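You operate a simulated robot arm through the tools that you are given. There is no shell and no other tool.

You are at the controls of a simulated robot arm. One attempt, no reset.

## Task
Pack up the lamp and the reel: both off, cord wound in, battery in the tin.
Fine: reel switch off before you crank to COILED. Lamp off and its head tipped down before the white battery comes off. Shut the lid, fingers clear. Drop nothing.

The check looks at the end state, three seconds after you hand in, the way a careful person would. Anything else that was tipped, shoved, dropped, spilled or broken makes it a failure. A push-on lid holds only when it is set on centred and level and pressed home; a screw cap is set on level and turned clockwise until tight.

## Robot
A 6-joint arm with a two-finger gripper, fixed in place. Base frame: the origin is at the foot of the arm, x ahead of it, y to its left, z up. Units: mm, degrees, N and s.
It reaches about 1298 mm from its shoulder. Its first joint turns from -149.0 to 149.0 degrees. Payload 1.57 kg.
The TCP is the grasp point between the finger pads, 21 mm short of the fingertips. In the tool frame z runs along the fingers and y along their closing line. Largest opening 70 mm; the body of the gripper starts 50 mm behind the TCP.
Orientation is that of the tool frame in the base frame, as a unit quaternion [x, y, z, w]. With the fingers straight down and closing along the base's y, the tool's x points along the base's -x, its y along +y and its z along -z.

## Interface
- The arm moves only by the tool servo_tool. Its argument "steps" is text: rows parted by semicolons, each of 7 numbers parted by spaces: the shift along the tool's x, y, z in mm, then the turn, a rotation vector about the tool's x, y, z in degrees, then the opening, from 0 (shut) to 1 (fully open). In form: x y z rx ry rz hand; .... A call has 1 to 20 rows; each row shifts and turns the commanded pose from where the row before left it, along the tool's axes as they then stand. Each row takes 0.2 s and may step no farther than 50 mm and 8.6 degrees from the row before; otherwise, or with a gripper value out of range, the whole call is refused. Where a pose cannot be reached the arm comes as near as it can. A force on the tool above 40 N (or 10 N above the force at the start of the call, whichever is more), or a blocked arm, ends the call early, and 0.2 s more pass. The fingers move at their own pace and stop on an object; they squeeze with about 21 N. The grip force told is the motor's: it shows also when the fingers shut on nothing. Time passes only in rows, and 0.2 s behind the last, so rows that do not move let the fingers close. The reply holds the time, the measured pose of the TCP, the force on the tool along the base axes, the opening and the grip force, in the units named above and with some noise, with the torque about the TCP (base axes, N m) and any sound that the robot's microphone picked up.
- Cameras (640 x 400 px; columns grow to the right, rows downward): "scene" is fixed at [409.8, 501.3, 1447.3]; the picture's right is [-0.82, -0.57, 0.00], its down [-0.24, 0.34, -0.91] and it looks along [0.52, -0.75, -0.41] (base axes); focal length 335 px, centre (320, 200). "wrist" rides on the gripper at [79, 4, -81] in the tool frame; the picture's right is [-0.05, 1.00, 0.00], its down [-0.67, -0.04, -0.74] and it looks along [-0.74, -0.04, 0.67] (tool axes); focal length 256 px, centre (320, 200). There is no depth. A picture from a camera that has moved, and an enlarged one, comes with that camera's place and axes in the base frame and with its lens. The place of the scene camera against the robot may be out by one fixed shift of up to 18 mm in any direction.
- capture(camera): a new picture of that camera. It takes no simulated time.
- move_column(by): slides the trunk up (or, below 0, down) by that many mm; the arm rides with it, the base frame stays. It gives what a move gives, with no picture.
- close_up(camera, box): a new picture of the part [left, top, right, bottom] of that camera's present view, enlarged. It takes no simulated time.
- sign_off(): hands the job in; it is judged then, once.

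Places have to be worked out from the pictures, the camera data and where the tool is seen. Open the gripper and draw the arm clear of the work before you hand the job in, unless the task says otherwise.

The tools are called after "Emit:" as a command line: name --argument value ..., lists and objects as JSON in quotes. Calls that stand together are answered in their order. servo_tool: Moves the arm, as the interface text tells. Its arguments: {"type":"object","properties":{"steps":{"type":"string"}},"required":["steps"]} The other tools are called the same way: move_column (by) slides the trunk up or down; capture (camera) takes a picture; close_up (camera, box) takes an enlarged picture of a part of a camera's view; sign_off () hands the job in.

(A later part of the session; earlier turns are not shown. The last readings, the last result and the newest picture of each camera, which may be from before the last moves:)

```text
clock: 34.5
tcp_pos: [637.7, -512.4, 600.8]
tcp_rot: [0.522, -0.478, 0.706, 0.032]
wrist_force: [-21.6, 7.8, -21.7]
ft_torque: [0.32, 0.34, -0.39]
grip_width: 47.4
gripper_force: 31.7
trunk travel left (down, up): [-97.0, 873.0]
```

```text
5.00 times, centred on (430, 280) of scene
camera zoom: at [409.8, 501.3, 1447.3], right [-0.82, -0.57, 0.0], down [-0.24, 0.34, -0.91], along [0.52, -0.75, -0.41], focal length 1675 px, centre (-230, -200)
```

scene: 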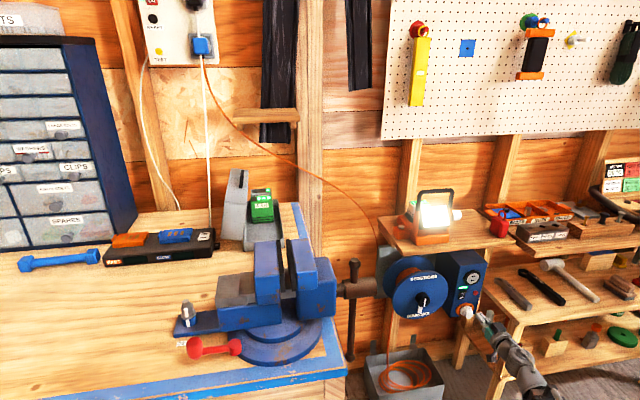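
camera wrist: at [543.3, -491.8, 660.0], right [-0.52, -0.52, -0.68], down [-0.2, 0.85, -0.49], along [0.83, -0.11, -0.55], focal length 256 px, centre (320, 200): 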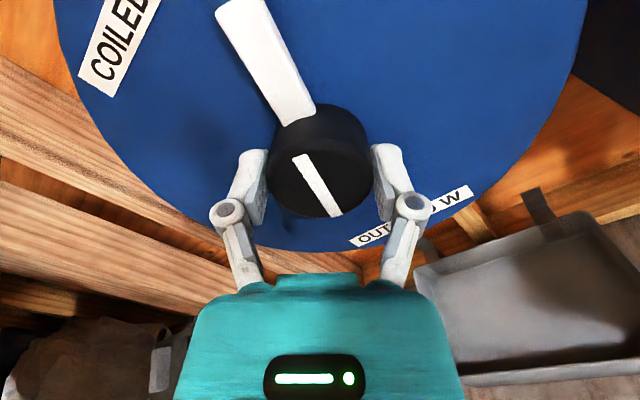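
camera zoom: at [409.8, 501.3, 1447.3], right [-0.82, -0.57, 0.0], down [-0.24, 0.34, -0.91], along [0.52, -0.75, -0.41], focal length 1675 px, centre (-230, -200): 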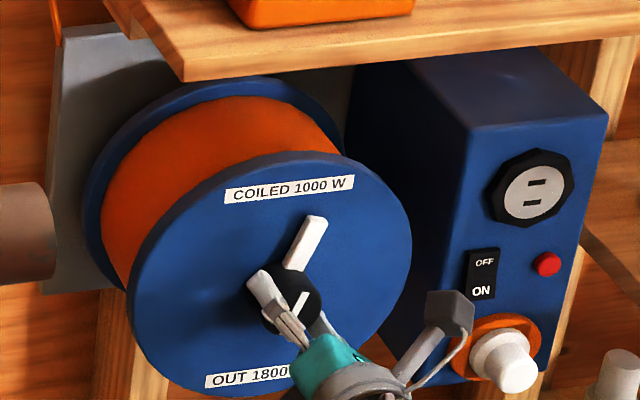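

The bin is empty of cord and the pointer is about 20–25° short of COILED. A little more counter-clockwise in small steps.

Emit:
servo_tool --steps "0 0 0 0 0 0 0.85;0 0 0 0 0 0 0.85;0 0 0 0 0 0 0.2;0 0 0 0 0 0 0.2;0 0 0 0 0 -5 0.2;0 0 0 0 0 -5 0.2;0 0 0 0 0 -5 0.2;0 0 0 0 0 -4 0.2;0 0 0 0 0 0 0.2"

Emit:
capture --camera "wrist"

Emit:
close_up --camera "scene" --box '[380, 240, 480, 320]'

```text
clock: 36.5
tcp_pos: [638.1, -511.5, 601.0]
tcp_rot: [0.593, -0.386, 0.691, 0.147]
wrist_force: [-15.1, -10.6, -6.6]
ft_torque: [0.53, -0.28, -0.14]
grip_width: 47.2
gripper_force: 32.5
trunk travel left (down, up): [-97.0, 873.0]
```

```text
taken
camera wrist: at [558.6, -476.3, 674.7], right [-0.65, -0.64, -0.41], down [-0.33, 0.72, -0.61], along [0.69, -0.26, -0.68], focal length 256 px, centre (320, 200)
```

wrist: 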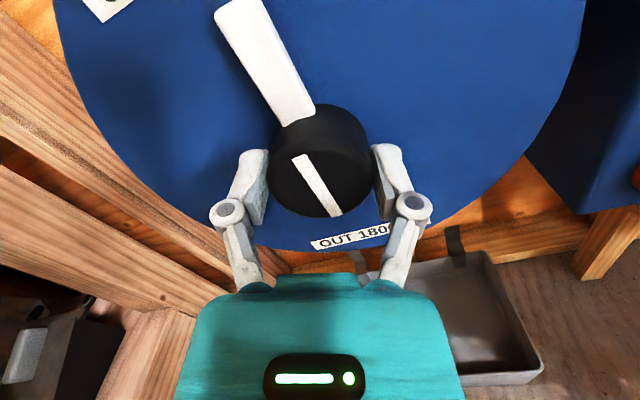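

```text
5.00 times, centred on (430, 280) of scene
camera zoom: at [409.8, 501.3, 1447.3], right [-0.82, -0.57, 0.0], down [-0.24, 0.34, -0.91], along [0.52, -0.75, -0.41], focal length 1675 px, centre (-230, -200)
```

zoom: 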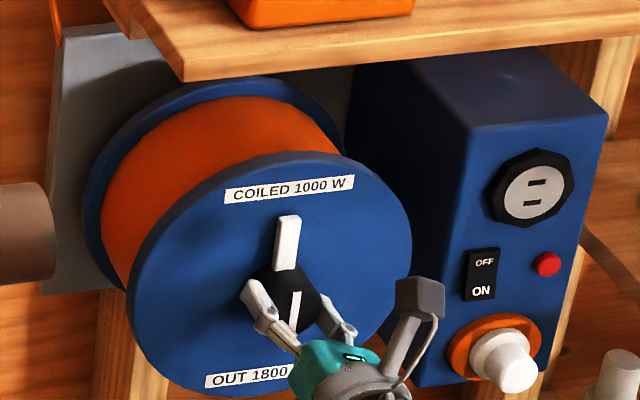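

Resistance of ~0.57 N·m about the knob axis now appears, like the other stop, and the pointer looks straight up at COILED. I'll release and back straight off to verify.

Emit:
servo_tool --steps "0 0 0 0 0 0 1;0 0 0 0 0 0 1;0 0 0 0 0 0 1;0 0 -25 0 0 0 1;0 0 -30 0 0 0 1;0 0 -30 0 0 0 1;0 0 0 0 0 0 1"

Emit:
capture --camera "wrist"

Emit:
close_up --camera "scene" --box '[380, 240, 480, 320]'

```text
clock: 38.1
tcp_pos: [577.7, -449.1, 601.7]
tcp_rot: [0.594, -0.384, 0.692, 0.147]
wrist_force: [-0.6, -0.8, 0.5]
ft_torque: [0.02, -0.02, 0.0]
grip_width: 70.3
gripper_force: 0.1
trunk travel left (down, up): [-97.0, 873.0]
```

```text
taken
camera wrist: at [499.5, -414.1, 675.1], right [-0.65, -0.65, -0.41], down [-0.34, 0.72, -0.61], along [0.69, -0.26, -0.68], focal length 256 px, centre (320, 200)
```

wrist: 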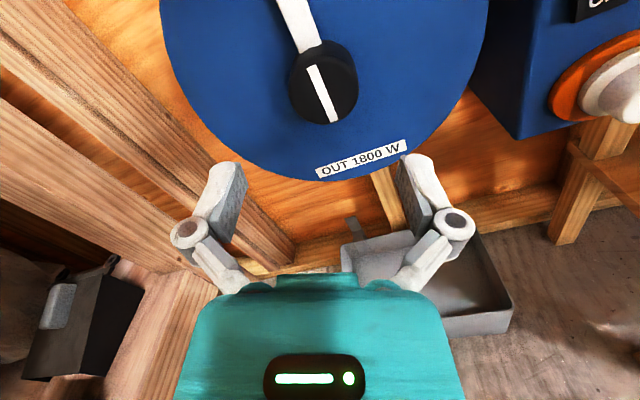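

```text
5.00 times, centred on (430, 280) of scene
camera zoom: at [409.8, 501.3, 1447.3], right [-0.82, -0.57, 0.0], down [-0.24, 0.34, -0.91], along [0.52, -0.75, -0.41], focal length 1675 px, centre (-230, -200)
```

zoom: 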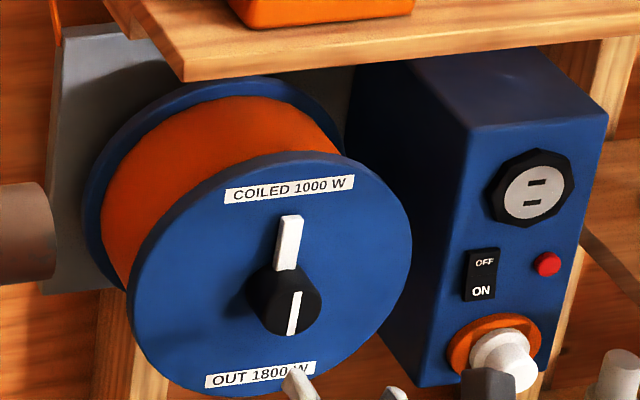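

The pointer points at COILED and the drum is full. I'll back off another 70 mm, roll the last ~21° so the camera is on top, then raise the trunk to inspect the lamp.

Emit:
servo_tool --steps "0 0 -35 0 0 -7 1;0 0 -35 0 0 -7 1;0 0 0 0 0 -7 1;0 0 0 0 0 0 1"

Emit:
move_column --by 340

Emit:
capture --camera "wrist"

Emit:
capture --camera "scene"

```text
clock: 39.1
tcp_pos: [568.1, -429.2, 603.1]
tcp_rot: [0.653, -0.269, 0.654, 0.271]
wrist_force: [-0.3, -0.6, 0.4]
ft_torque: [0.0, 0.0, -0.04]
grip_width: 70.0
gripper_force: 0.1
out of reach, approached as far as the arm can: row 1, 2
trunk travel left (down, up): [-97.0, 873.0]
```

```text
clock: 42.5
tcp_pos: [568.6, -429.6, 941.8]
tcp_rot: [0.653, -0.27, 0.653, 0.271]
wrist_force: [0.1, 0.1, 0.4]
ft_torque: [-0.02, 0.0, 0.0]
grip_width: 70.2
gripper_force: 0.1
trunk travel left (down, up): [-437.0, 533.0]
```

```text
taken
camera wrist: at [508.5, -374.6, 1022.0], right [-0.71, -0.71, -0.05], down [-0.5, 0.55, -0.67], along [0.5, -0.44, -0.74], focal length 256 px, centre (320, 200)
```

wrist: 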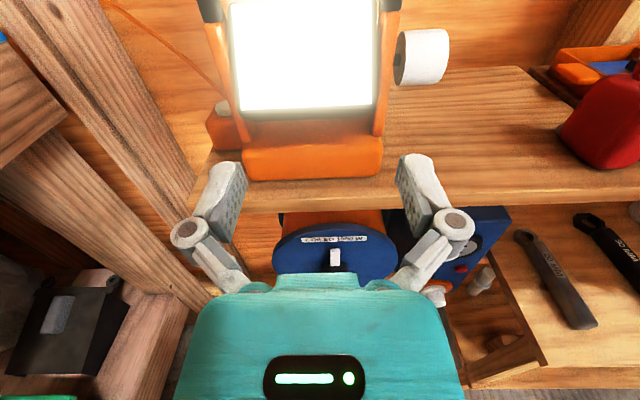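

```text
taken
```

scene: 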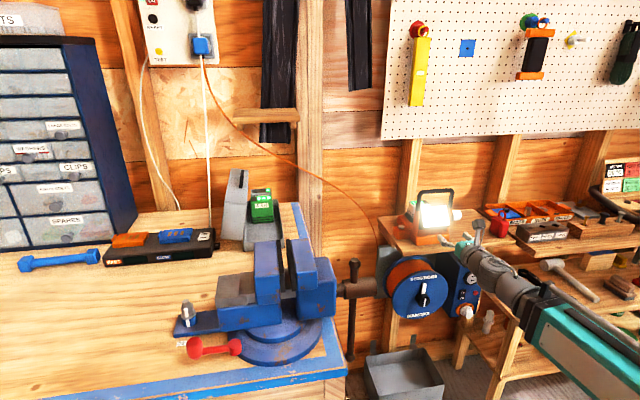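

I'll go up another 190 mm so the lamp sits in the middle of the wrist view.

Emit:
move_column --by 190

Emit:
capture --camera "wrist"

Emit:
close_up --camera "wrist" --box '[200, 60, 440, 210]'

Emit:
close_up --camera "scene" --box '[390, 180, 470, 250]'

```text
clock: 44.6
tcp_pos: [568.6, -429.2, 1132.3]
tcp_rot: [0.653, -0.27, 0.654, 0.271]
wrist_force: [-0.5, 0.2, 0.2]
ft_torque: [-0.02, 0.01, -0.01]
grip_width: 70.0
gripper_force: 0.0
trunk travel left (down, up): [-627.0, 343.0]
```

```text
taken
camera wrist: at [508.6, -374.6, 1212.0], right [-0.71, -0.71, -0.05], down [-0.5, 0.55, -0.67], along [0.5, -0.44, -0.74], focal length 256 px, centre (320, 200)
```

wrist: 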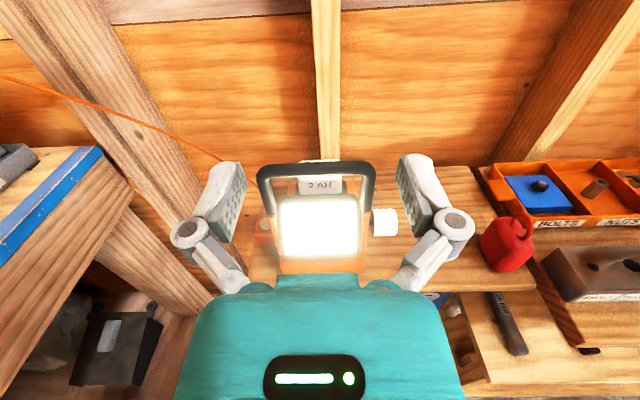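

```text
2.67 times, centred on (320, 135) of wrist
camera zoom: at [508.6, -374.6, 1212.0], right [-0.71, -0.71, -0.05], down [-0.5, 0.55, -0.67], along [0.5, -0.44, -0.74], focal length 683 px, centre (320, 373)
```

zoom: 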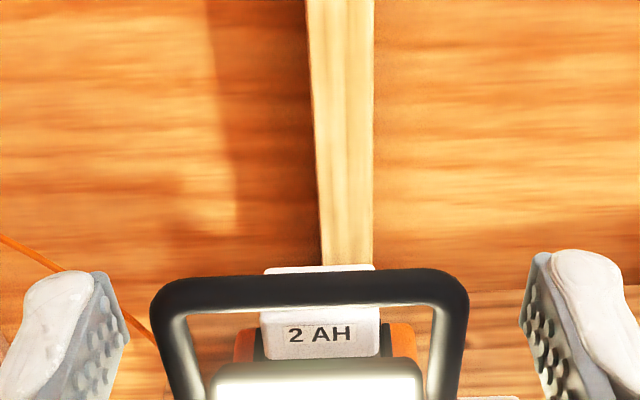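

```text
5.71 times, centred on (430, 215) of scene
camera zoom: at [409.8, 501.3, 1447.3], right [-0.82, -0.57, 0.0], down [-0.24, 0.34, -0.91], along [0.52, -0.75, -0.41], focal length 1914 px, centre (-309, 114)
```

zoom: 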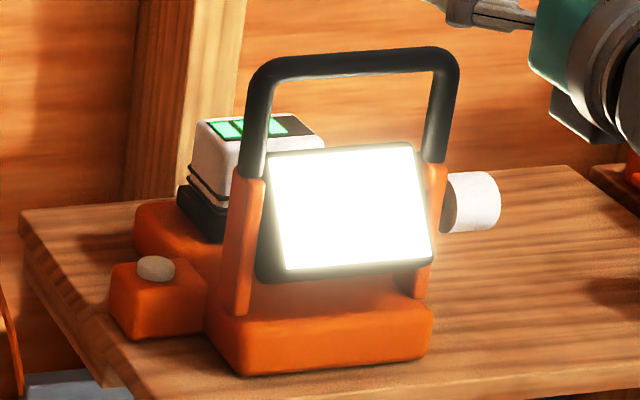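

From stereo plus the scene view, the lamp is centred at R≈-108, its lit face tilts up ~33°, the white side knob's axis is near N≈812, z≈947, and the cream button is near N≈853, R≈-190, z≈900. I'll pitch the tool down to vertical, then roll it so the camera is on the robot side, to press the button from above.

Emit:
servo_tool --steps "0 0 0 0 -8.2 0 1;0 0 0 0 -8.2 0 1;0 0 0 0 -8.2 0 1;0 0 0 0 -8.2 0 1;0 0 0 0 -8.2 0 1;0 0 0 0 -8.2 0 1;0 0 0 0 -8.2 0 1;0 0 0 0 -8.2 0 1;0 0 0 0 -8.2 0 1;0 0 0 0 -8.2 0 1;0 0 0 0 -8 0 1;0 0 0 0 0 0 1"

Emit:
capture --camera "scene"

```text
clock: 47.2
tcp_pos: [580.5, -414.8, 944.7]
tcp_rot: [0.922, -0.387, -0.002, 0.002]
wrist_force: [0.1, 0.4, 0.0]
ft_torque: [0.01, 0.01, 0.02]
grip_width: 69.9
gripper_force: 0.0
out of reach, approached as far as the arm can: row 1, 2, 3, 4, 5, 6, 7, 8, 9, 10, 11
trunk travel left (down, up): [-627.0, 343.0]
```

```text
taken
```

scene: 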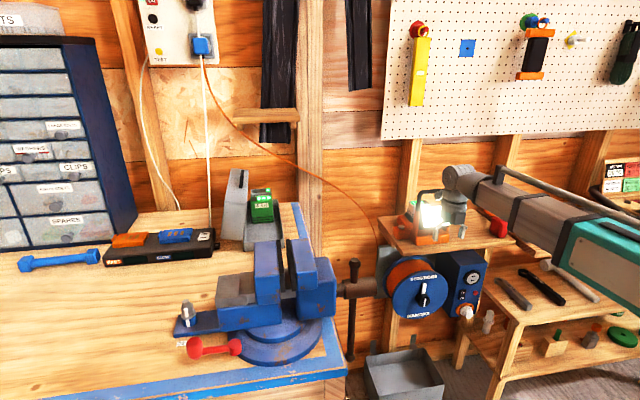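

Key insight: the arm itself keeps a fixed wrist height (TCP drops 187 mm when pitched down), so height is the trunk's job. The camera is now close to the lamp, so I'll retreat 80 mm from the wall and roll 180° so the camera is on the robot side.

Emit:
servo_tool --steps "-40 0 0 0 0 0 1;-40 0 0 0 0 0 0.5;0 0 0 0 0 8.5 0;0 0 0 0 0 8.5 0;0 0 0 0 0 8.5 0;0 0 0 0 0 8.5 0;0 0 0 0 0 8.5 0;0 0 0 0 0 8.5 0;0 0 0 0 0 8.5 0;0 0 0 0 0 8.5 0;0 0 0 0 0 8.5 0;0 0 0 0 0 8.5 0;0 0 0 0 0 8.5 0;0 0 0 0 0 8.5 0;0 0 0 0 0 8.5 0;0 0 0 0 0 8.5 0;0 0 0 0 0 8.5 0;0 0 0 0 0 8.5 0;0 0 0 0 0 8.5 0;0 0 0 0 0 8.5 0"

Emit:
servo_tool --steps "0 0 0 0 0 8.5 0;0 0 0 0 0 8.5 0;0 0 0 0 0 8.5 0;0 0 0 0 0 1.5 0;0 0 0 0 0 0 0"

Emit:
capture --camera "wrist"

```text
clock: 51.4
tcp_pos: [522.4, -359.4, 946.2]
tcp_rot: [0.158, 0.987, 0.0, 0.0]
wrist_force: [0.5, 0.0, -0.3]
ft_torque: [0.0, -0.01, -0.03]
grip_width: 0.1
gripper_force: 20.7
trunk travel left (down, up): [-627.0, 343.0]
```

```text
clock: 52.6
tcp_pos: [522.7, -358.8, 945.6]
tcp_rot: [0.383, 0.924, -0.001, 0.001]
wrist_force: [0.2, 0.5, 0.5]
ft_torque: [0.0, -0.03, 0.0]
grip_width: 0.1
gripper_force: 20.7
trunk travel left (down, up): [-627.0, 343.0]
```

```text
taken
camera wrist: at [470.3, -299.4, 1027.5], right [0.74, 0.67, 0.0], down [0.45, -0.5, 0.75], along [0.5, -0.56, -0.67], focal length 256 px, centre (320, 200)
```

wrist: 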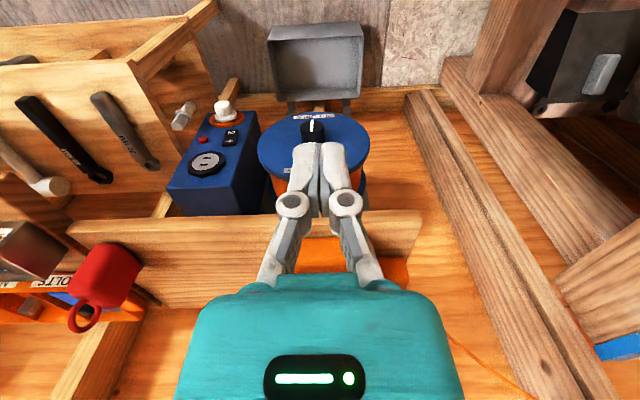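

Now I'll roll another 90° so the camera trails to the left, away from the lamp handle, and raise the trunk 130 mm.

Emit:
servo_tool --steps "0 0 0 0 0 8.5 0;0 0 0 0 0 8.5 0;0 0 0 0 0 8.5 0;0 0 0 0 0 8.5 0;0 0 0 0 0 8.5 0;0 0 0 0 0 8.5 0;0 0 0 0 0 8.5 0;0 0 0 0 0 8.5 0;0 0 0 0 0 8.5 0;0 0 0 0 0 8.5 0;0 0 0 0 0 5 0;0 0 0 0 0 0 0"

Emit:
move_column --by 130

Emit:
capture --camera "wrist"

```text
clock: 55.2
tcp_pos: [522.7, -359.1, 945.5]
tcp_rot: [0.924, 0.382, 0.0, 0.001]
wrist_force: [-0.6, -0.3, -0.1]
ft_torque: [0.0, 0.01, -0.02]
grip_width: 0.0
gripper_force: 21.1
trunk travel left (down, up): [-627.0, 343.0]
```

```text
clock: 56.7
tcp_pos: [522.2, -359.1, 1075.2]
tcp_rot: [0.924, 0.383, 0.0, 0.001]
wrist_force: [-0.1, 0.2, 1.0]
ft_torque: [0.03, -0.01, -0.01]
grip_width: 0.0
gripper_force: 21.0
trunk travel left (down, up): [-757.0, 213.0]
```

```text
taken
camera wrist: at [582.5, -305.4, 1157.5], right [0.67, -0.74, 0.0], down [-0.5, -0.45, 0.75], along [-0.55, -0.5, -0.67], focal length 256 px, centre (320, 200)
```

wrist: 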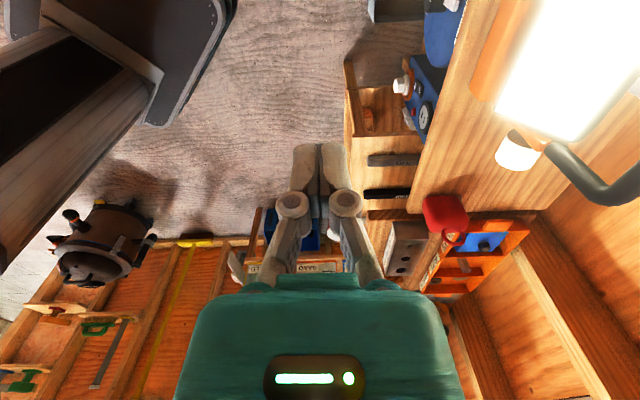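

I'm at N≈623, R≈-115, tip z≈1054, above the handle. Move left 75 mm then forward 225 mm to hover above the button.

Emit:
servo_tool --steps "37.5 0 0 0 0 0 0;37.5 0 0 0 0 0 0;0 45 0 0 0 0 0;0 45 0 0 0 0 0;0 45 0 0 0 0 0;0 45 0 0 0 0 0;0 45 0 0 0 0 0;0 0 0 0 0 0 0"

Emit:
capture --camera "wrist"

Emit:
close_up --camera "scene" --box '[370, 140, 490, 250]'

```text
clock: 58.5
tcp_pos: [733.9, -465.3, 1075.0]
tcp_rot: [0.924, 0.382, 0.001, 0.001]
wrist_force: [0.1, 1.5, -0.6]
ft_torque: [0.06, -0.01, 0.02]
grip_width: 0.1
gripper_force: 20.9
trunk travel left (down, up): [-757.0, 213.0]
```

```text
taken
camera wrist: at [793.7, -412.0, 1157.5], right [0.67, -0.74, 0.0], down [-0.5, -0.45, 0.75], along [-0.55, -0.5, -0.67], focal length 256 px, centre (320, 200)
```

wrist: 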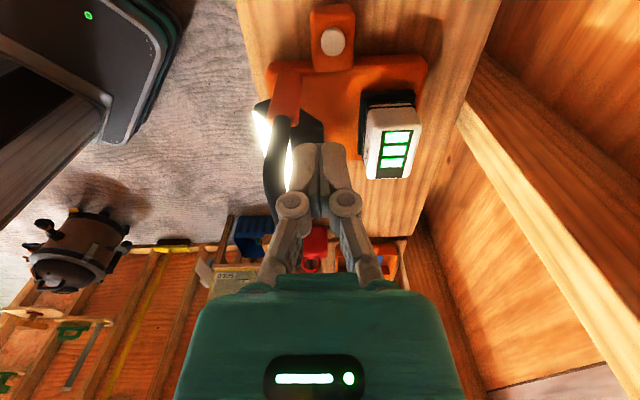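

```text
3.64 times, centred on (430, 195) of scene
camera zoom: at [409.8, 501.3, 1447.3], right [-0.82, -0.57, 0.0], down [-0.24, 0.34, -0.91], along [0.52, -0.75, -0.41], focal length 1218 px, centre (-80, 218)
```

zoom: 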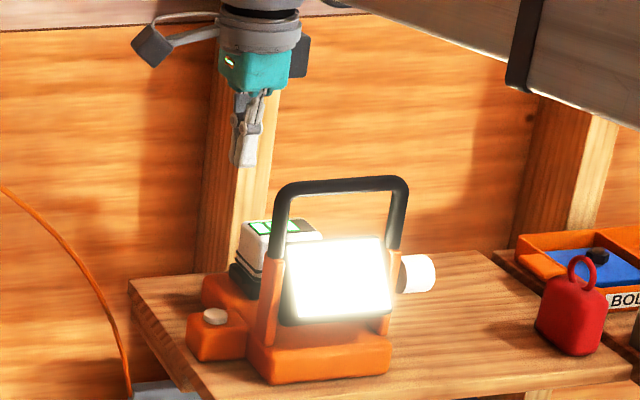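

The view from above is very informative: button ahead at about N≈859, R≈-193, and the battery standing behind the head. I'll enlarge the battery and button area.

Emit:
close_up --camera "wrist" --box '[250, 0, 450, 190]'

```text
2.11 times, centred on (350, 95) of wrist
camera zoom: at [793.7, -412.0, 1157.5], right [0.67, -0.74, 0.0], down [-0.5, -0.45, 0.75], along [-0.55, -0.5, -0.67], focal length 539 px, centre (257, 421)
```

zoom: 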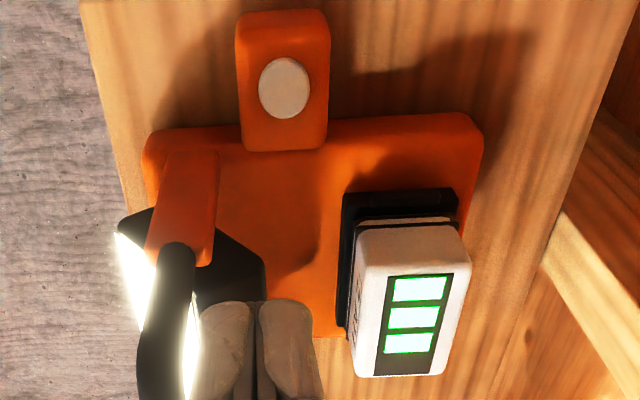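

Emit:
close_up --camera "wrist" --box '[355, 85, 435, 185]'

Emit:
close_up --camera "scene" --box '[405, 185, 445, 215]'

```text
4.00 times, centred on (395, 135) of wrist
camera zoom: at [793.7, -412.0, 1157.5], right [0.67, -0.74, 0.0], down [-0.5, -0.45, 0.75], along [-0.55, -0.5, -0.67], focal length 1024 px, centre (20, 460)
```

zoom: 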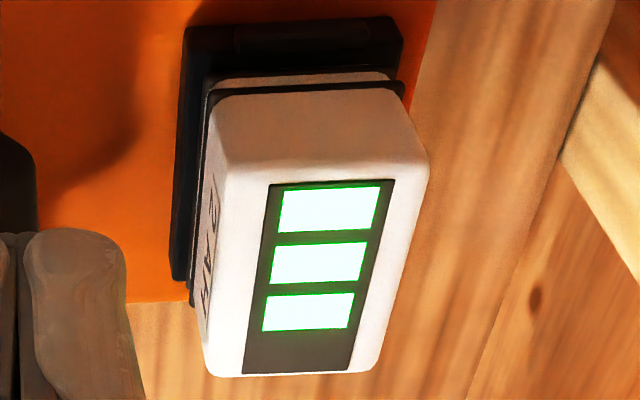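

```text
13.33 times, centred on (425, 200) of scene
camera zoom: at [409.8, 501.3, 1447.3], right [-0.82, -0.57, 0.0], down [-0.24, 0.34, -0.91], along [0.52, -0.75, -0.41], focal length 4466 px, centre (-1080, 200)
```

zoom: 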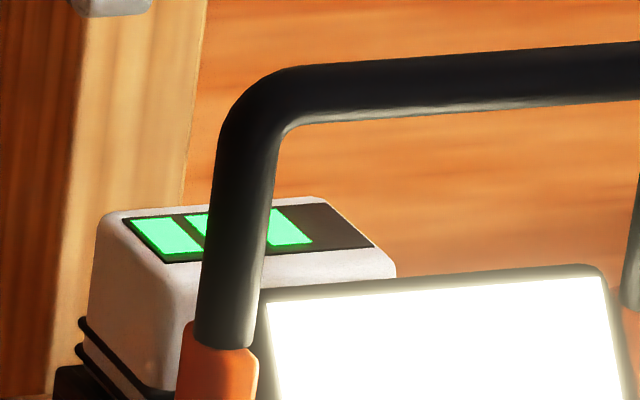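

Geometry settled: battery top at N 892–938, R −138…−76, z≈954; button at N≈860, R≈−189, z≈885. I'll shift 11 mm toward the wall and lower the trunk 140 mm to hover just above the button.

Emit:
servo_tool --steps "0 11 0 0 0 0 0;0 0 0 0 0 0 0"

Emit:
move_column --by -140

Emit:
capture --camera "wrist"

Emit:
close_up --camera "scene" --box '[370, 170, 470, 250]'

```text
clock: 59.1
tcp_pos: [741.1, -473.1, 1075.7]
tcp_rot: [0.924, 0.383, 0.0, 0.001]
wrist_force: [-0.5, 0.0, -0.4]
ft_torque: [0.0, 0.01, 0.01]
grip_width: 0.0
gripper_force: 20.9
trunk travel left (down, up): [-757.0, 213.0]
```

```text
clock: 60.8
tcp_pos: [742.5, -472.2, 934.7]
tcp_rot: [0.924, 0.382, -0.001, 0.001]
wrist_force: [0.1, 0.3, 0.6]
ft_torque: [-0.03, 0.02, 0.04]
grip_width: 0.0
gripper_force: 21.3
trunk travel left (down, up): [-617.0, 353.0]
```

```text
taken
camera wrist: at [801.9, -419.2, 1017.6], right [0.67, -0.74, 0.0], down [-0.5, -0.45, 0.75], along [-0.55, -0.5, -0.67], focal length 256 px, centre (320, 200)
```

wrist: 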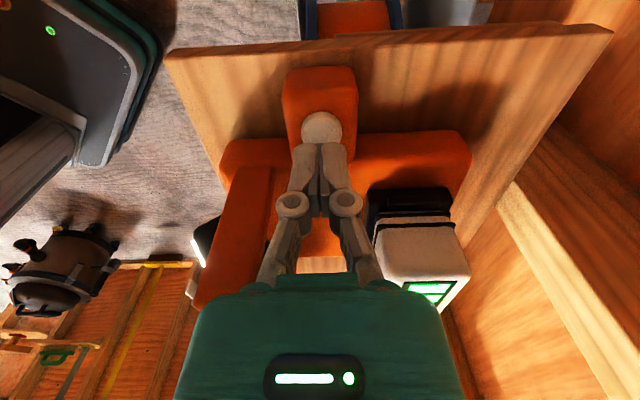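

```text
5.00 times, centred on (420, 210) of scene
camera zoom: at [409.8, 501.3, 1447.3], right [-0.82, -0.57, 0.0], down [-0.24, 0.34, -0.91], along [0.52, -0.75, -0.41], focal length 1675 px, centre (-180, 150)
```

zoom: 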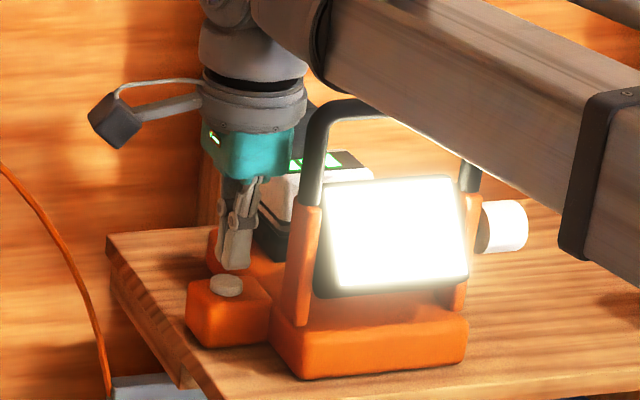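

The forearm now passes low over the lamp's handle, so before lowering further I need to judge that clearance. Checking the full scene view and a tight zoom.

Emit:
capture --camera "scene"

Emit:
close_up --camera "scene" --box '[420, 150, 500, 230]'

```text
taken
```

scene: 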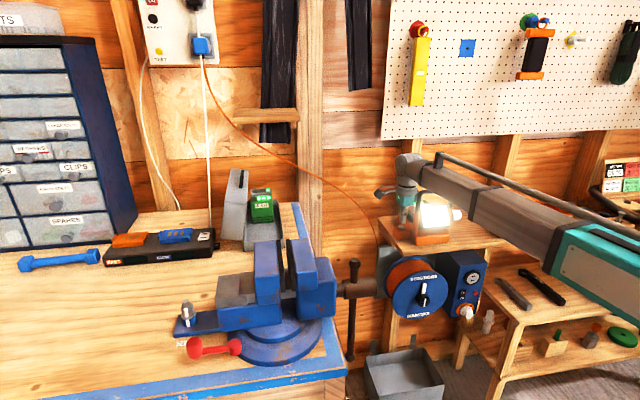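

```text
5.00 times, centred on (460, 190) of scene
camera zoom: at [409.8, 501.3, 1447.3], right [-0.82, -0.57, 0.0], down [-0.24, 0.34, -0.91], along [0.52, -0.75, -0.41], focal length 1675 px, centre (-380, 250)
```

zoom: 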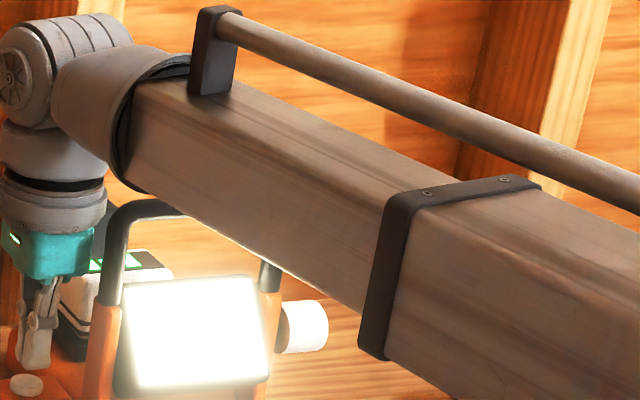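

The forearm beam would come within a few mm of the lamp handle if I lower straight down. Instead I'll lean the tool 30° so the wrist and beam move left, clear of the lamp, while the fingertip still points at the button.

Emit:
servo_tool --steps "0 0 0 0 -7.5 0 0;0 0 0 0 -7.5 0 0;0 0 0 0 -7.5 0 0;0 0 0 0 -7.5 0 0;0 0 0 0 0 0 0"

Emit:
capture --camera "wrist"

Emit:
close_up --camera "scene" --box '[370, 150, 490, 250]'

```text
clock: 62.0
tcp_pos: [741.6, -472.0, 960.4]
tcp_rot: [0.892, 0.37, -0.239, 0.1]
wrist_force: [0.0, 0.1, 0.7]
ft_torque: [0.01, 0.01, -0.04]
grip_width: 0.1
gripper_force: 21.2
out of reach, approached as far as the arm can: row 2, 3, 4
trunk travel left (down, up): [-617.0, 353.0]
```

```text
taken
camera wrist: at [823.6, -398.0, 991.9], right [0.67, -0.74, 0.03], down [-0.17, -0.12, 0.98], along [-0.72, -0.66, -0.2], focal length 256 px, centre (320, 200)
```

wrist: 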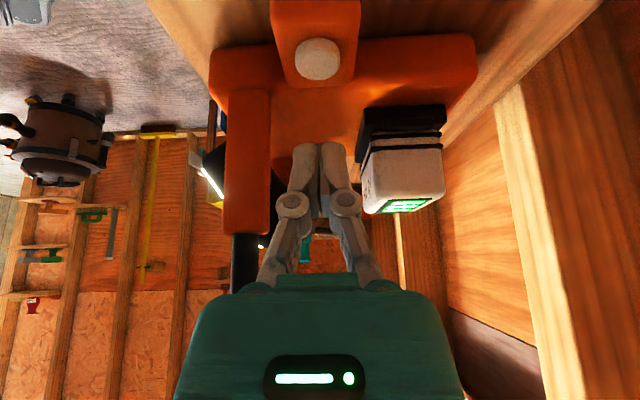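

```text
4.00 times, centred on (430, 200) of scene
camera zoom: at [409.8, 501.3, 1447.3], right [-0.82, -0.57, 0.0], down [-0.24, 0.34, -0.91], along [0.52, -0.75, -0.41], focal length 1340 px, centre (-120, 200)
```

zoom: 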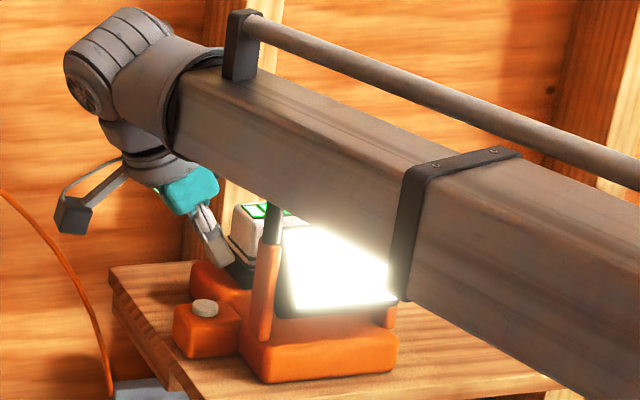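

The lean worked and the beam is now well left of/above the handle. I'll shift 4 mm left, lower 30 mm, and look.

Emit:
servo_tool --steps "3.5 0 -2 0 0 0 0;0 0 0 0 0 0 0"

Emit:
move_column --by -28

Emit:
capture --camera "wrist"

Emit:
close_up --camera "scene" --box '[370, 150, 490, 250]'

```text
clock: 62.6
tcp_pos: [744.0, -470.1, 960.8]
tcp_rot: [0.893, 0.369, -0.238, 0.099]
wrist_force: [-0.7, -0.7, 1.8]
ft_torque: [0.01, -0.01, -0.02]
grip_width: 0.0
gripper_force: 20.8
trunk travel left (down, up): [-617.0, 353.0]
```

```text
clock: 63.3
tcp_pos: [744.9, -469.2, 932.1]
tcp_rot: [0.892, 0.37, -0.239, 0.1]
wrist_force: [-0.8, -0.1, -0.1]
ft_torque: [0.01, 0.0, 0.0]
grip_width: 0.2
gripper_force: 20.8
trunk travel left (down, up): [-589.0, 381.0]
```

```text
taken
camera wrist: at [825.7, -395.3, 964.0], right [0.67, -0.74, 0.03], down [-0.17, -0.12, 0.98], along [-0.72, -0.66, -0.21], focal length 256 px, centre (320, 200)
```

wrist: 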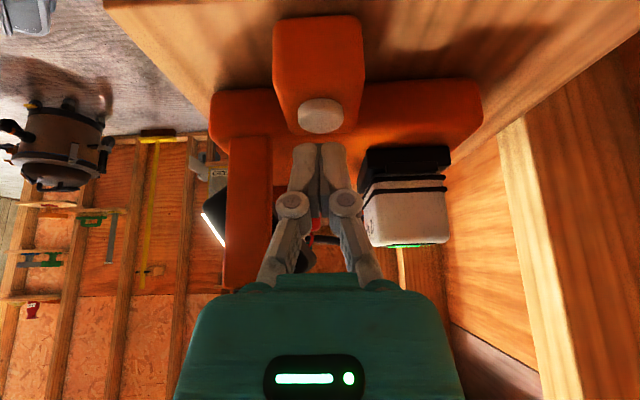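

```text
4.00 times, centred on (430, 200) of scene
camera zoom: at [409.8, 501.3, 1447.3], right [-0.82, -0.57, 0.0], down [-0.24, 0.34, -0.91], along [0.52, -0.75, -0.41], focal length 1340 px, centre (-120, 200)
```

zoom: 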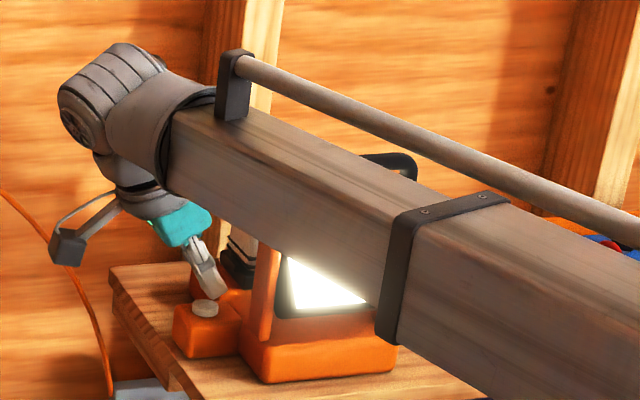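

The fingertip is right over the button, ~12 mm above it. Lowering in small trunk steps and reading force.

Emit:
move_column --by -8

Emit:
move_column --by -4

Emit:
close_up --camera "wrist" --box '[240, 60, 400, 180]'

```text
clock: 63.9
tcp_pos: [745.4, -470.4, 925.0]
tcp_rot: [0.892, 0.37, -0.239, 0.1]
wrist_force: [-0.3, 0.2, 0.2]
ft_torque: [-0.02, 0.03, 0.0]
grip_width: 0.0
gripper_force: 21.2
trunk travel left (down, up): [-581.0, 389.0]
```

```text
clock: 64.4
tcp_pos: [744.5, -470.3, 920.7]
tcp_rot: [0.893, 0.369, -0.239, 0.099]
wrist_force: [0.2, -0.9, 1.1]
ft_torque: [0.0, -0.01, -0.02]
grip_width: 5.8
gripper_force: 20.9
trunk travel left (down, up): [-577.0, 393.0]
heard: click
```

```text
3.33 times, centred on (320, 120) of wrist
camera zoom: at [825.7, -395.3, 952.1], right [0.67, -0.74, 0.03], down [-0.17, -0.12, 0.98], along [-0.72, -0.66, -0.21], focal length 853 px, centre (320, 467)
```

zoom: 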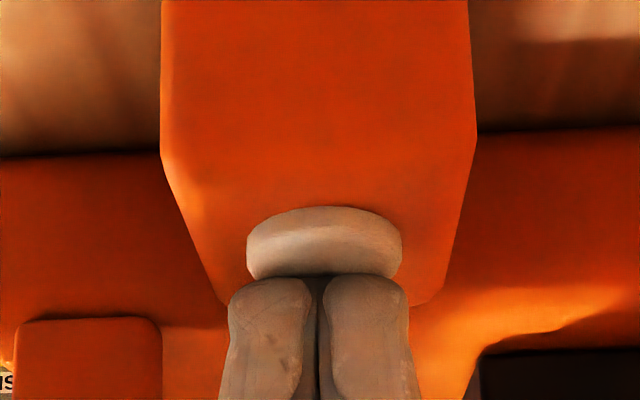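

Heard a click. I'll check whether the lamp went dark before lifting.

Emit:
close_up --camera "scene" --box '[370, 150, 490, 250]'

Emit:
move_column --by 30

Emit:
close_up --camera "scene" --box '[370, 150, 490, 250]'

```text
4.00 times, centred on (430, 200) of scene
camera zoom: at [409.8, 501.3, 1447.3], right [-0.82, -0.57, 0.0], down [-0.24, 0.34, -0.91], along [0.52, -0.75, -0.41], focal length 1340 px, centre (-120, 200)
```

zoom: 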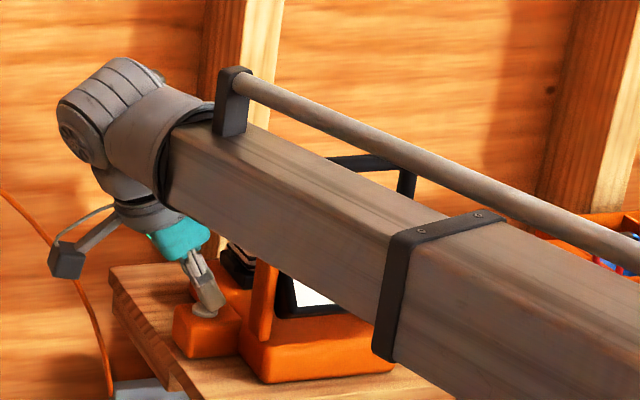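

```text
clock: 65.2
tcp_pos: [745.8, -470.5, 949.2]
tcp_rot: [0.892, 0.37, -0.239, 0.1]
wrist_force: [0.1, 0.0, -0.6]
ft_torque: [0.02, -0.04, -0.02]
grip_width: 0.0
gripper_force: 20.7
trunk travel left (down, up): [-607.0, 363.0]
```

```text
4.00 times, centred on (430, 200) of scene
camera zoom: at [409.8, 501.3, 1447.3], right [-0.82, -0.57, 0.0], down [-0.24, 0.34, -0.91], along [0.52, -0.75, -0.41], focal length 1340 px, centre (-120, 200)
```

zoom: 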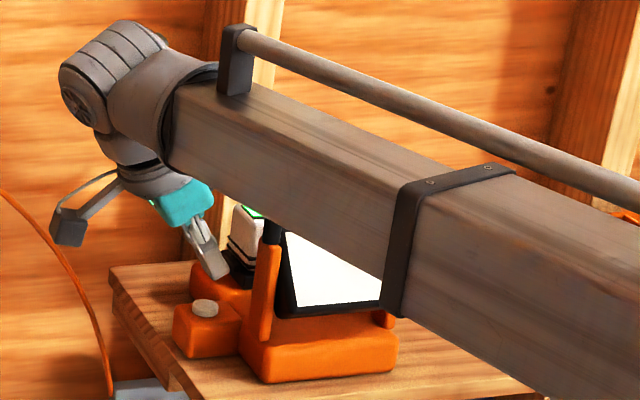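

The face no longer glows and a click was heard: lamp off. Now I'll lift clear, straighten the tool, and retreat from the shelf.

Emit:
move_column --by 110

Emit:
servo_tool --steps "0 0 0 0 7.5 0 0;0 0 0 0 7.5 0 0;0 0 0 0 7.5 0 0;0 0 0 0 7.5 0 0;0 -45 0 0 0 0 0;0 -45 0 0 0 0 0;0 -45 0 0 0 0 0;0 -45 0 0 0 0 0;0 -40 0 0 0 0 0;0 0 0 0 0 0 0"

Emit:
capture --camera "scene"

Emit:
close_up --camera "scene" --box '[380, 180, 480, 250]'

```text
clock: 66.6
tcp_pos: [744.5, -469.1, 1060.6]
tcp_rot: [0.892, 0.37, -0.239, 0.1]
wrist_force: [0.1, -0.9, -0.7]
ft_torque: [0.01, -0.01, 0.0]
grip_width: 0.1
gripper_force: 21.4
trunk travel left (down, up): [-717.0, 253.0]
```

```text
clock: 68.8
tcp_pos: [589.8, -313.5, 1036.1]
tcp_rot: [0.924, 0.383, 0.001, 0.001]
wrist_force: [1.0, 1.4, 0.5]
ft_torque: [0.03, -0.03, 0.02]
grip_width: 0.0
gripper_force: 21.4
out of reach, approached as far as the arm can: row 1, 2, 3
trunk travel left (down, up): [-717.0, 253.0]
```

```text
taken
```

scene: 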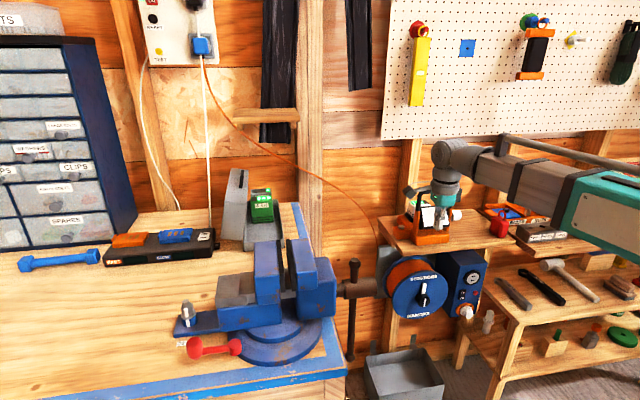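

```text
5.71 times, centred on (430, 215) of scene
camera zoom: at [409.8, 501.3, 1447.3], right [-0.82, -0.57, 0.0], down [-0.24, 0.34, -0.91], along [0.52, -0.75, -0.41], focal length 1914 px, centre (-309, 114)
```

zoom: 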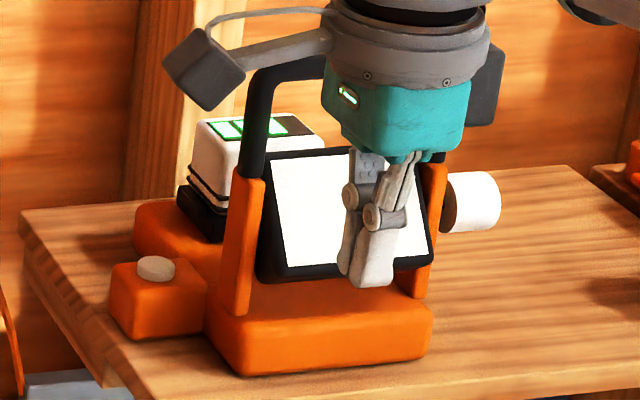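

Lamp confirmed dark. Now I'll pitch the tool forward to horizontal (camera on the left side) for tipping the head from the front, and shift right to the lamp's centre line.

Emit:
servo_tool --steps "0 0 0 -8.2 0 0 0;0 0 0 -8.2 0 0 0;0 0 0 -8.2 0 0 0;0 0 0 -8.2 0 0 0;0 0 0 -8.2 0 0 0;0 0 0 -8.2 0 0 0;0 0 0 -8.2 0 0 0;0 0 0 -8.2 0 0 0;0 0 0 -8.2 0 0 0;0 0 0 -8.2 0 0 0;0 0 0 -8 0 0 0;-43 0 0 0 0 0 0;-43 0 0 0 0 0 0;0 0 0 0 0 0 0"

Emit:
capture --camera "wrist"

```text
clock: 71.8
tcp_pos: [578.9, -417.2, 1217.2]
tcp_rot: [0.659, 0.276, 0.268, 0.646]
wrist_force: [-1.6, -0.5, 0.5]
ft_torque: [0.0, 0.01, 0.0]
grip_width: 0.0
gripper_force: 20.8
out of reach, approached as far as the arm can: row 2, 3, 4, 5, 6, 7, 8, 9, 10, 11, 12, 13
trunk travel left (down, up): [-717.0, 253.0]
```

```text
taken
camera wrist: at [576.7, -303.3, 1224.4], right [-0.02, -0.05, 1.0], down [-1.0, 0.05, -0.02], along [-0.05, -1.0, -0.05], focal length 256 px, centre (320, 200)
```

wrist: 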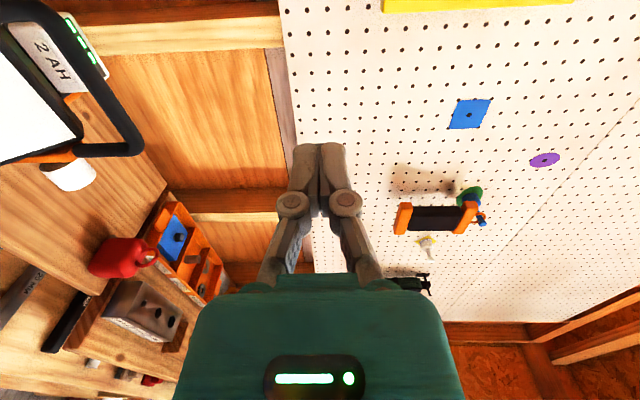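

The pose is good at N≈704, R≈-114. I'll lower the trunk 265 mm to bring the fingertips level with the lower part of the lamp head, still ~50 mm in front of it.

Emit:
move_column --by -265

Emit:
capture --camera "wrist"

Emit:
close_up --camera "scene" --box '[380, 170, 500, 250]'

```text
clock: 74.5
tcp_pos: [577.8, -415.1, 952.4]
tcp_rot: [0.659, 0.276, 0.268, 0.646]
wrist_force: [0.4, -0.5, -0.3]
ft_torque: [0.02, -0.04, -0.01]
grip_width: 0.0
gripper_force: 20.7
trunk travel left (down, up): [-452.0, 518.0]
```

```text
taken
camera wrist: at [577.0, -302.8, 959.4], right [-0.02, -0.05, 1.0], down [-1.0, 0.05, -0.02], along [-0.05, -1.0, -0.05], focal length 256 px, centre (320, 200)
```

wrist: 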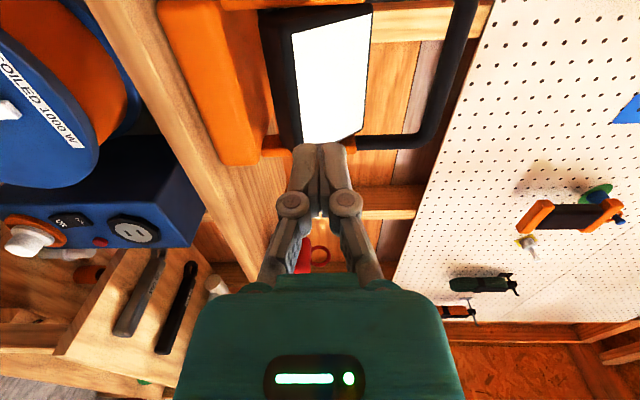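

```text
5.00 times, centred on (440, 210) of scene
camera zoom: at [409.8, 501.3, 1447.3], right [-0.82, -0.57, 0.0], down [-0.24, 0.34, -0.91], along [0.52, -0.75, -0.41], focal length 1675 px, centre (-280, 150)
```

zoom: 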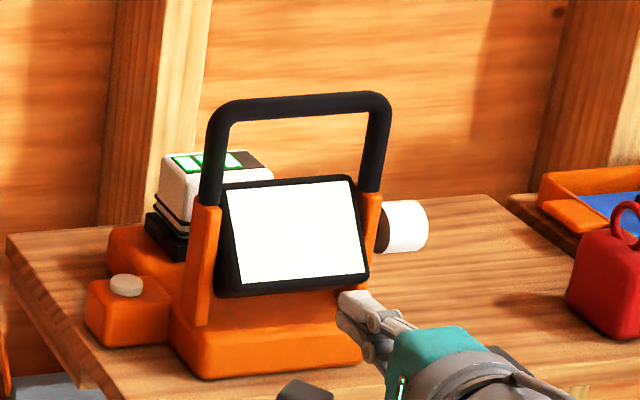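

From this side view the face's lower edge is near N≈790, z≈942 and its top near N≈815, z≈994. I'll drop 5 mm, centre on R≈-110, and advance 50 mm to just in front of the lower rim.

Emit:
move_column --by -6

Emit:
servo_tool --steps "-5 0 20 0 0 0 0;0 0 20 0 0 0 0;0 0 10 0 0 0 0;0 0 0 0 0 0 0"

Emit:
capture --camera "wrist"

Emit:
close_up --camera "scene" --box '[380, 170, 500, 250]'

```text
clock: 75.1
tcp_pos: [577.9, -417.5, 946.5]
tcp_rot: [0.659, 0.275, 0.268, 0.646]
wrist_force: [0.3, -0.2, 0.2]
ft_torque: [0.0, -0.02, 0.0]
grip_width: 0.0
gripper_force: 21.0
trunk travel left (down, up): [-446.0, 524.0]
```

```text
clock: 76.1
tcp_pos: [610.0, -455.9, 946.1]
tcp_rot: [0.659, 0.276, 0.267, 0.646]
wrist_force: [0.1, 1.1, -0.6]
ft_torque: [-0.02, -0.03, -0.01]
grip_width: 0.0
gripper_force: 20.9
trunk travel left (down, up): [-446.0, 524.0]
```

```text
taken
camera wrist: at [608.9, -341.7, 953.2], right [-0.02, -0.05, 1.0], down [-1.0, 0.05, -0.02], along [-0.05, -1.0, -0.05], focal length 256 px, centre (320, 200)
```

wrist: 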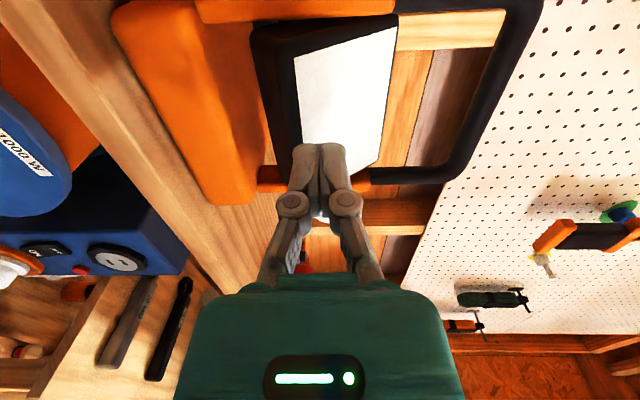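

```text
5.00 times, centred on (440, 210) of scene
camera zoom: at [409.8, 501.3, 1447.3], right [-0.82, -0.57, 0.0], down [-0.24, 0.34, -0.91], along [0.52, -0.75, -0.41], focal length 1675 px, centre (-280, 150)
```

zoom: 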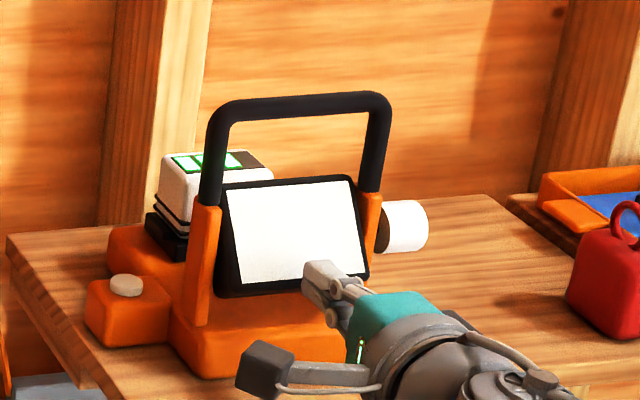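

Fingertips are ~10–15 mm short of the rim. I'll advance in small increments and check force and whether the head turns (and the base stays put).

Emit:
servo_tool --steps "0 0 4 0 0 0 0;0 0 4 0 0 0 0;0 0 3 0 0 0 0;0 0 0 0 0 0 0"

Emit:
servo_tool --steps "0 0 3 0 0 0 0;0 0 3 0 0 0 0;0 0 0 0 0 0 0"

Emit:
close_up --camera "scene" --box '[380, 170, 500, 250]'

```text
clock: 77.1
tcp_pos: [617.1, -462.7, 947.0]
tcp_rot: [0.66, 0.277, 0.267, 0.645]
wrist_force: [0.0, 0.3, -0.3]
ft_torque: [-0.01, 0.0, -0.02]
grip_width: 0.0
gripper_force: 21.0
trunk travel left (down, up): [-446.0, 524.0]
```

```text
clock: 77.9
tcp_pos: [621.7, -468.2, 946.7]
tcp_rot: [0.66, 0.276, 0.267, 0.646]
wrist_force: [-0.7, 0.9, 0.0]
ft_torque: [0.0, 0.0, 0.0]
grip_width: 0.0
gripper_force: 20.9
trunk travel left (down, up): [-446.0, 524.0]
```

```text
5.00 times, centred on (440, 210) of scene
camera zoom: at [409.8, 501.3, 1447.3], right [-0.82, -0.57, 0.0], down [-0.24, 0.34, -0.91], along [0.52, -0.75, -0.41], focal length 1675 px, centre (-280, 150)
```

zoom: 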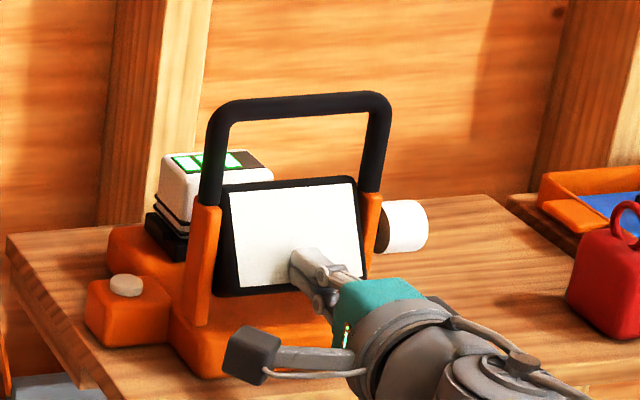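

Emit:
servo_tool --steps "0 0 3 0 0 0 0;0 0 3 0 0 0 0;0 0 0 0 0 0 0"

Emit:
close_up --camera "scene" --box '[380, 170, 500, 250]'

Emit:
capture --camera "wrist"

```text
clock: 78.7
tcp_pos: [625.9, -469.9, 946.4]
tcp_rot: [0.66, 0.275, 0.268, 0.646]
wrist_force: [-3.4, 2.9, -0.5]
ft_torque: [0.02, 0.05, -0.05]
grip_width: 0.2
gripper_force: 21.3
trunk travel left (down, up): [-446.0, 524.0]
```

```text
5.00 times, centred on (440, 210) of scene
camera zoom: at [409.8, 501.3, 1447.3], right [-0.82, -0.57, 0.0], down [-0.24, 0.34, -0.91], along [0.52, -0.75, -0.41], focal length 1675 px, centre (-280, 150)
```

zoom: 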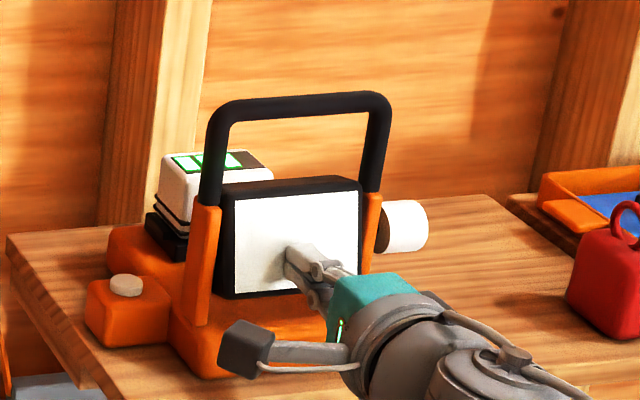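

```text
taken
camera wrist: at [625.0, -357.6, 953.3], right [-0.02, -0.05, 1.0], down [-1.0, 0.05, -0.02], along [-0.05, -1.0, -0.05], focal length 256 px, centre (320, 200)
```

wrist: 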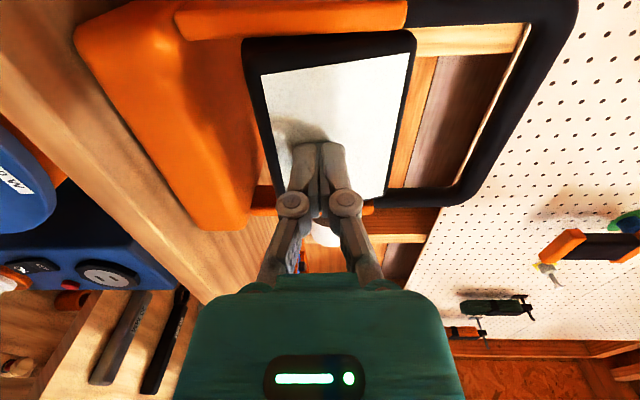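

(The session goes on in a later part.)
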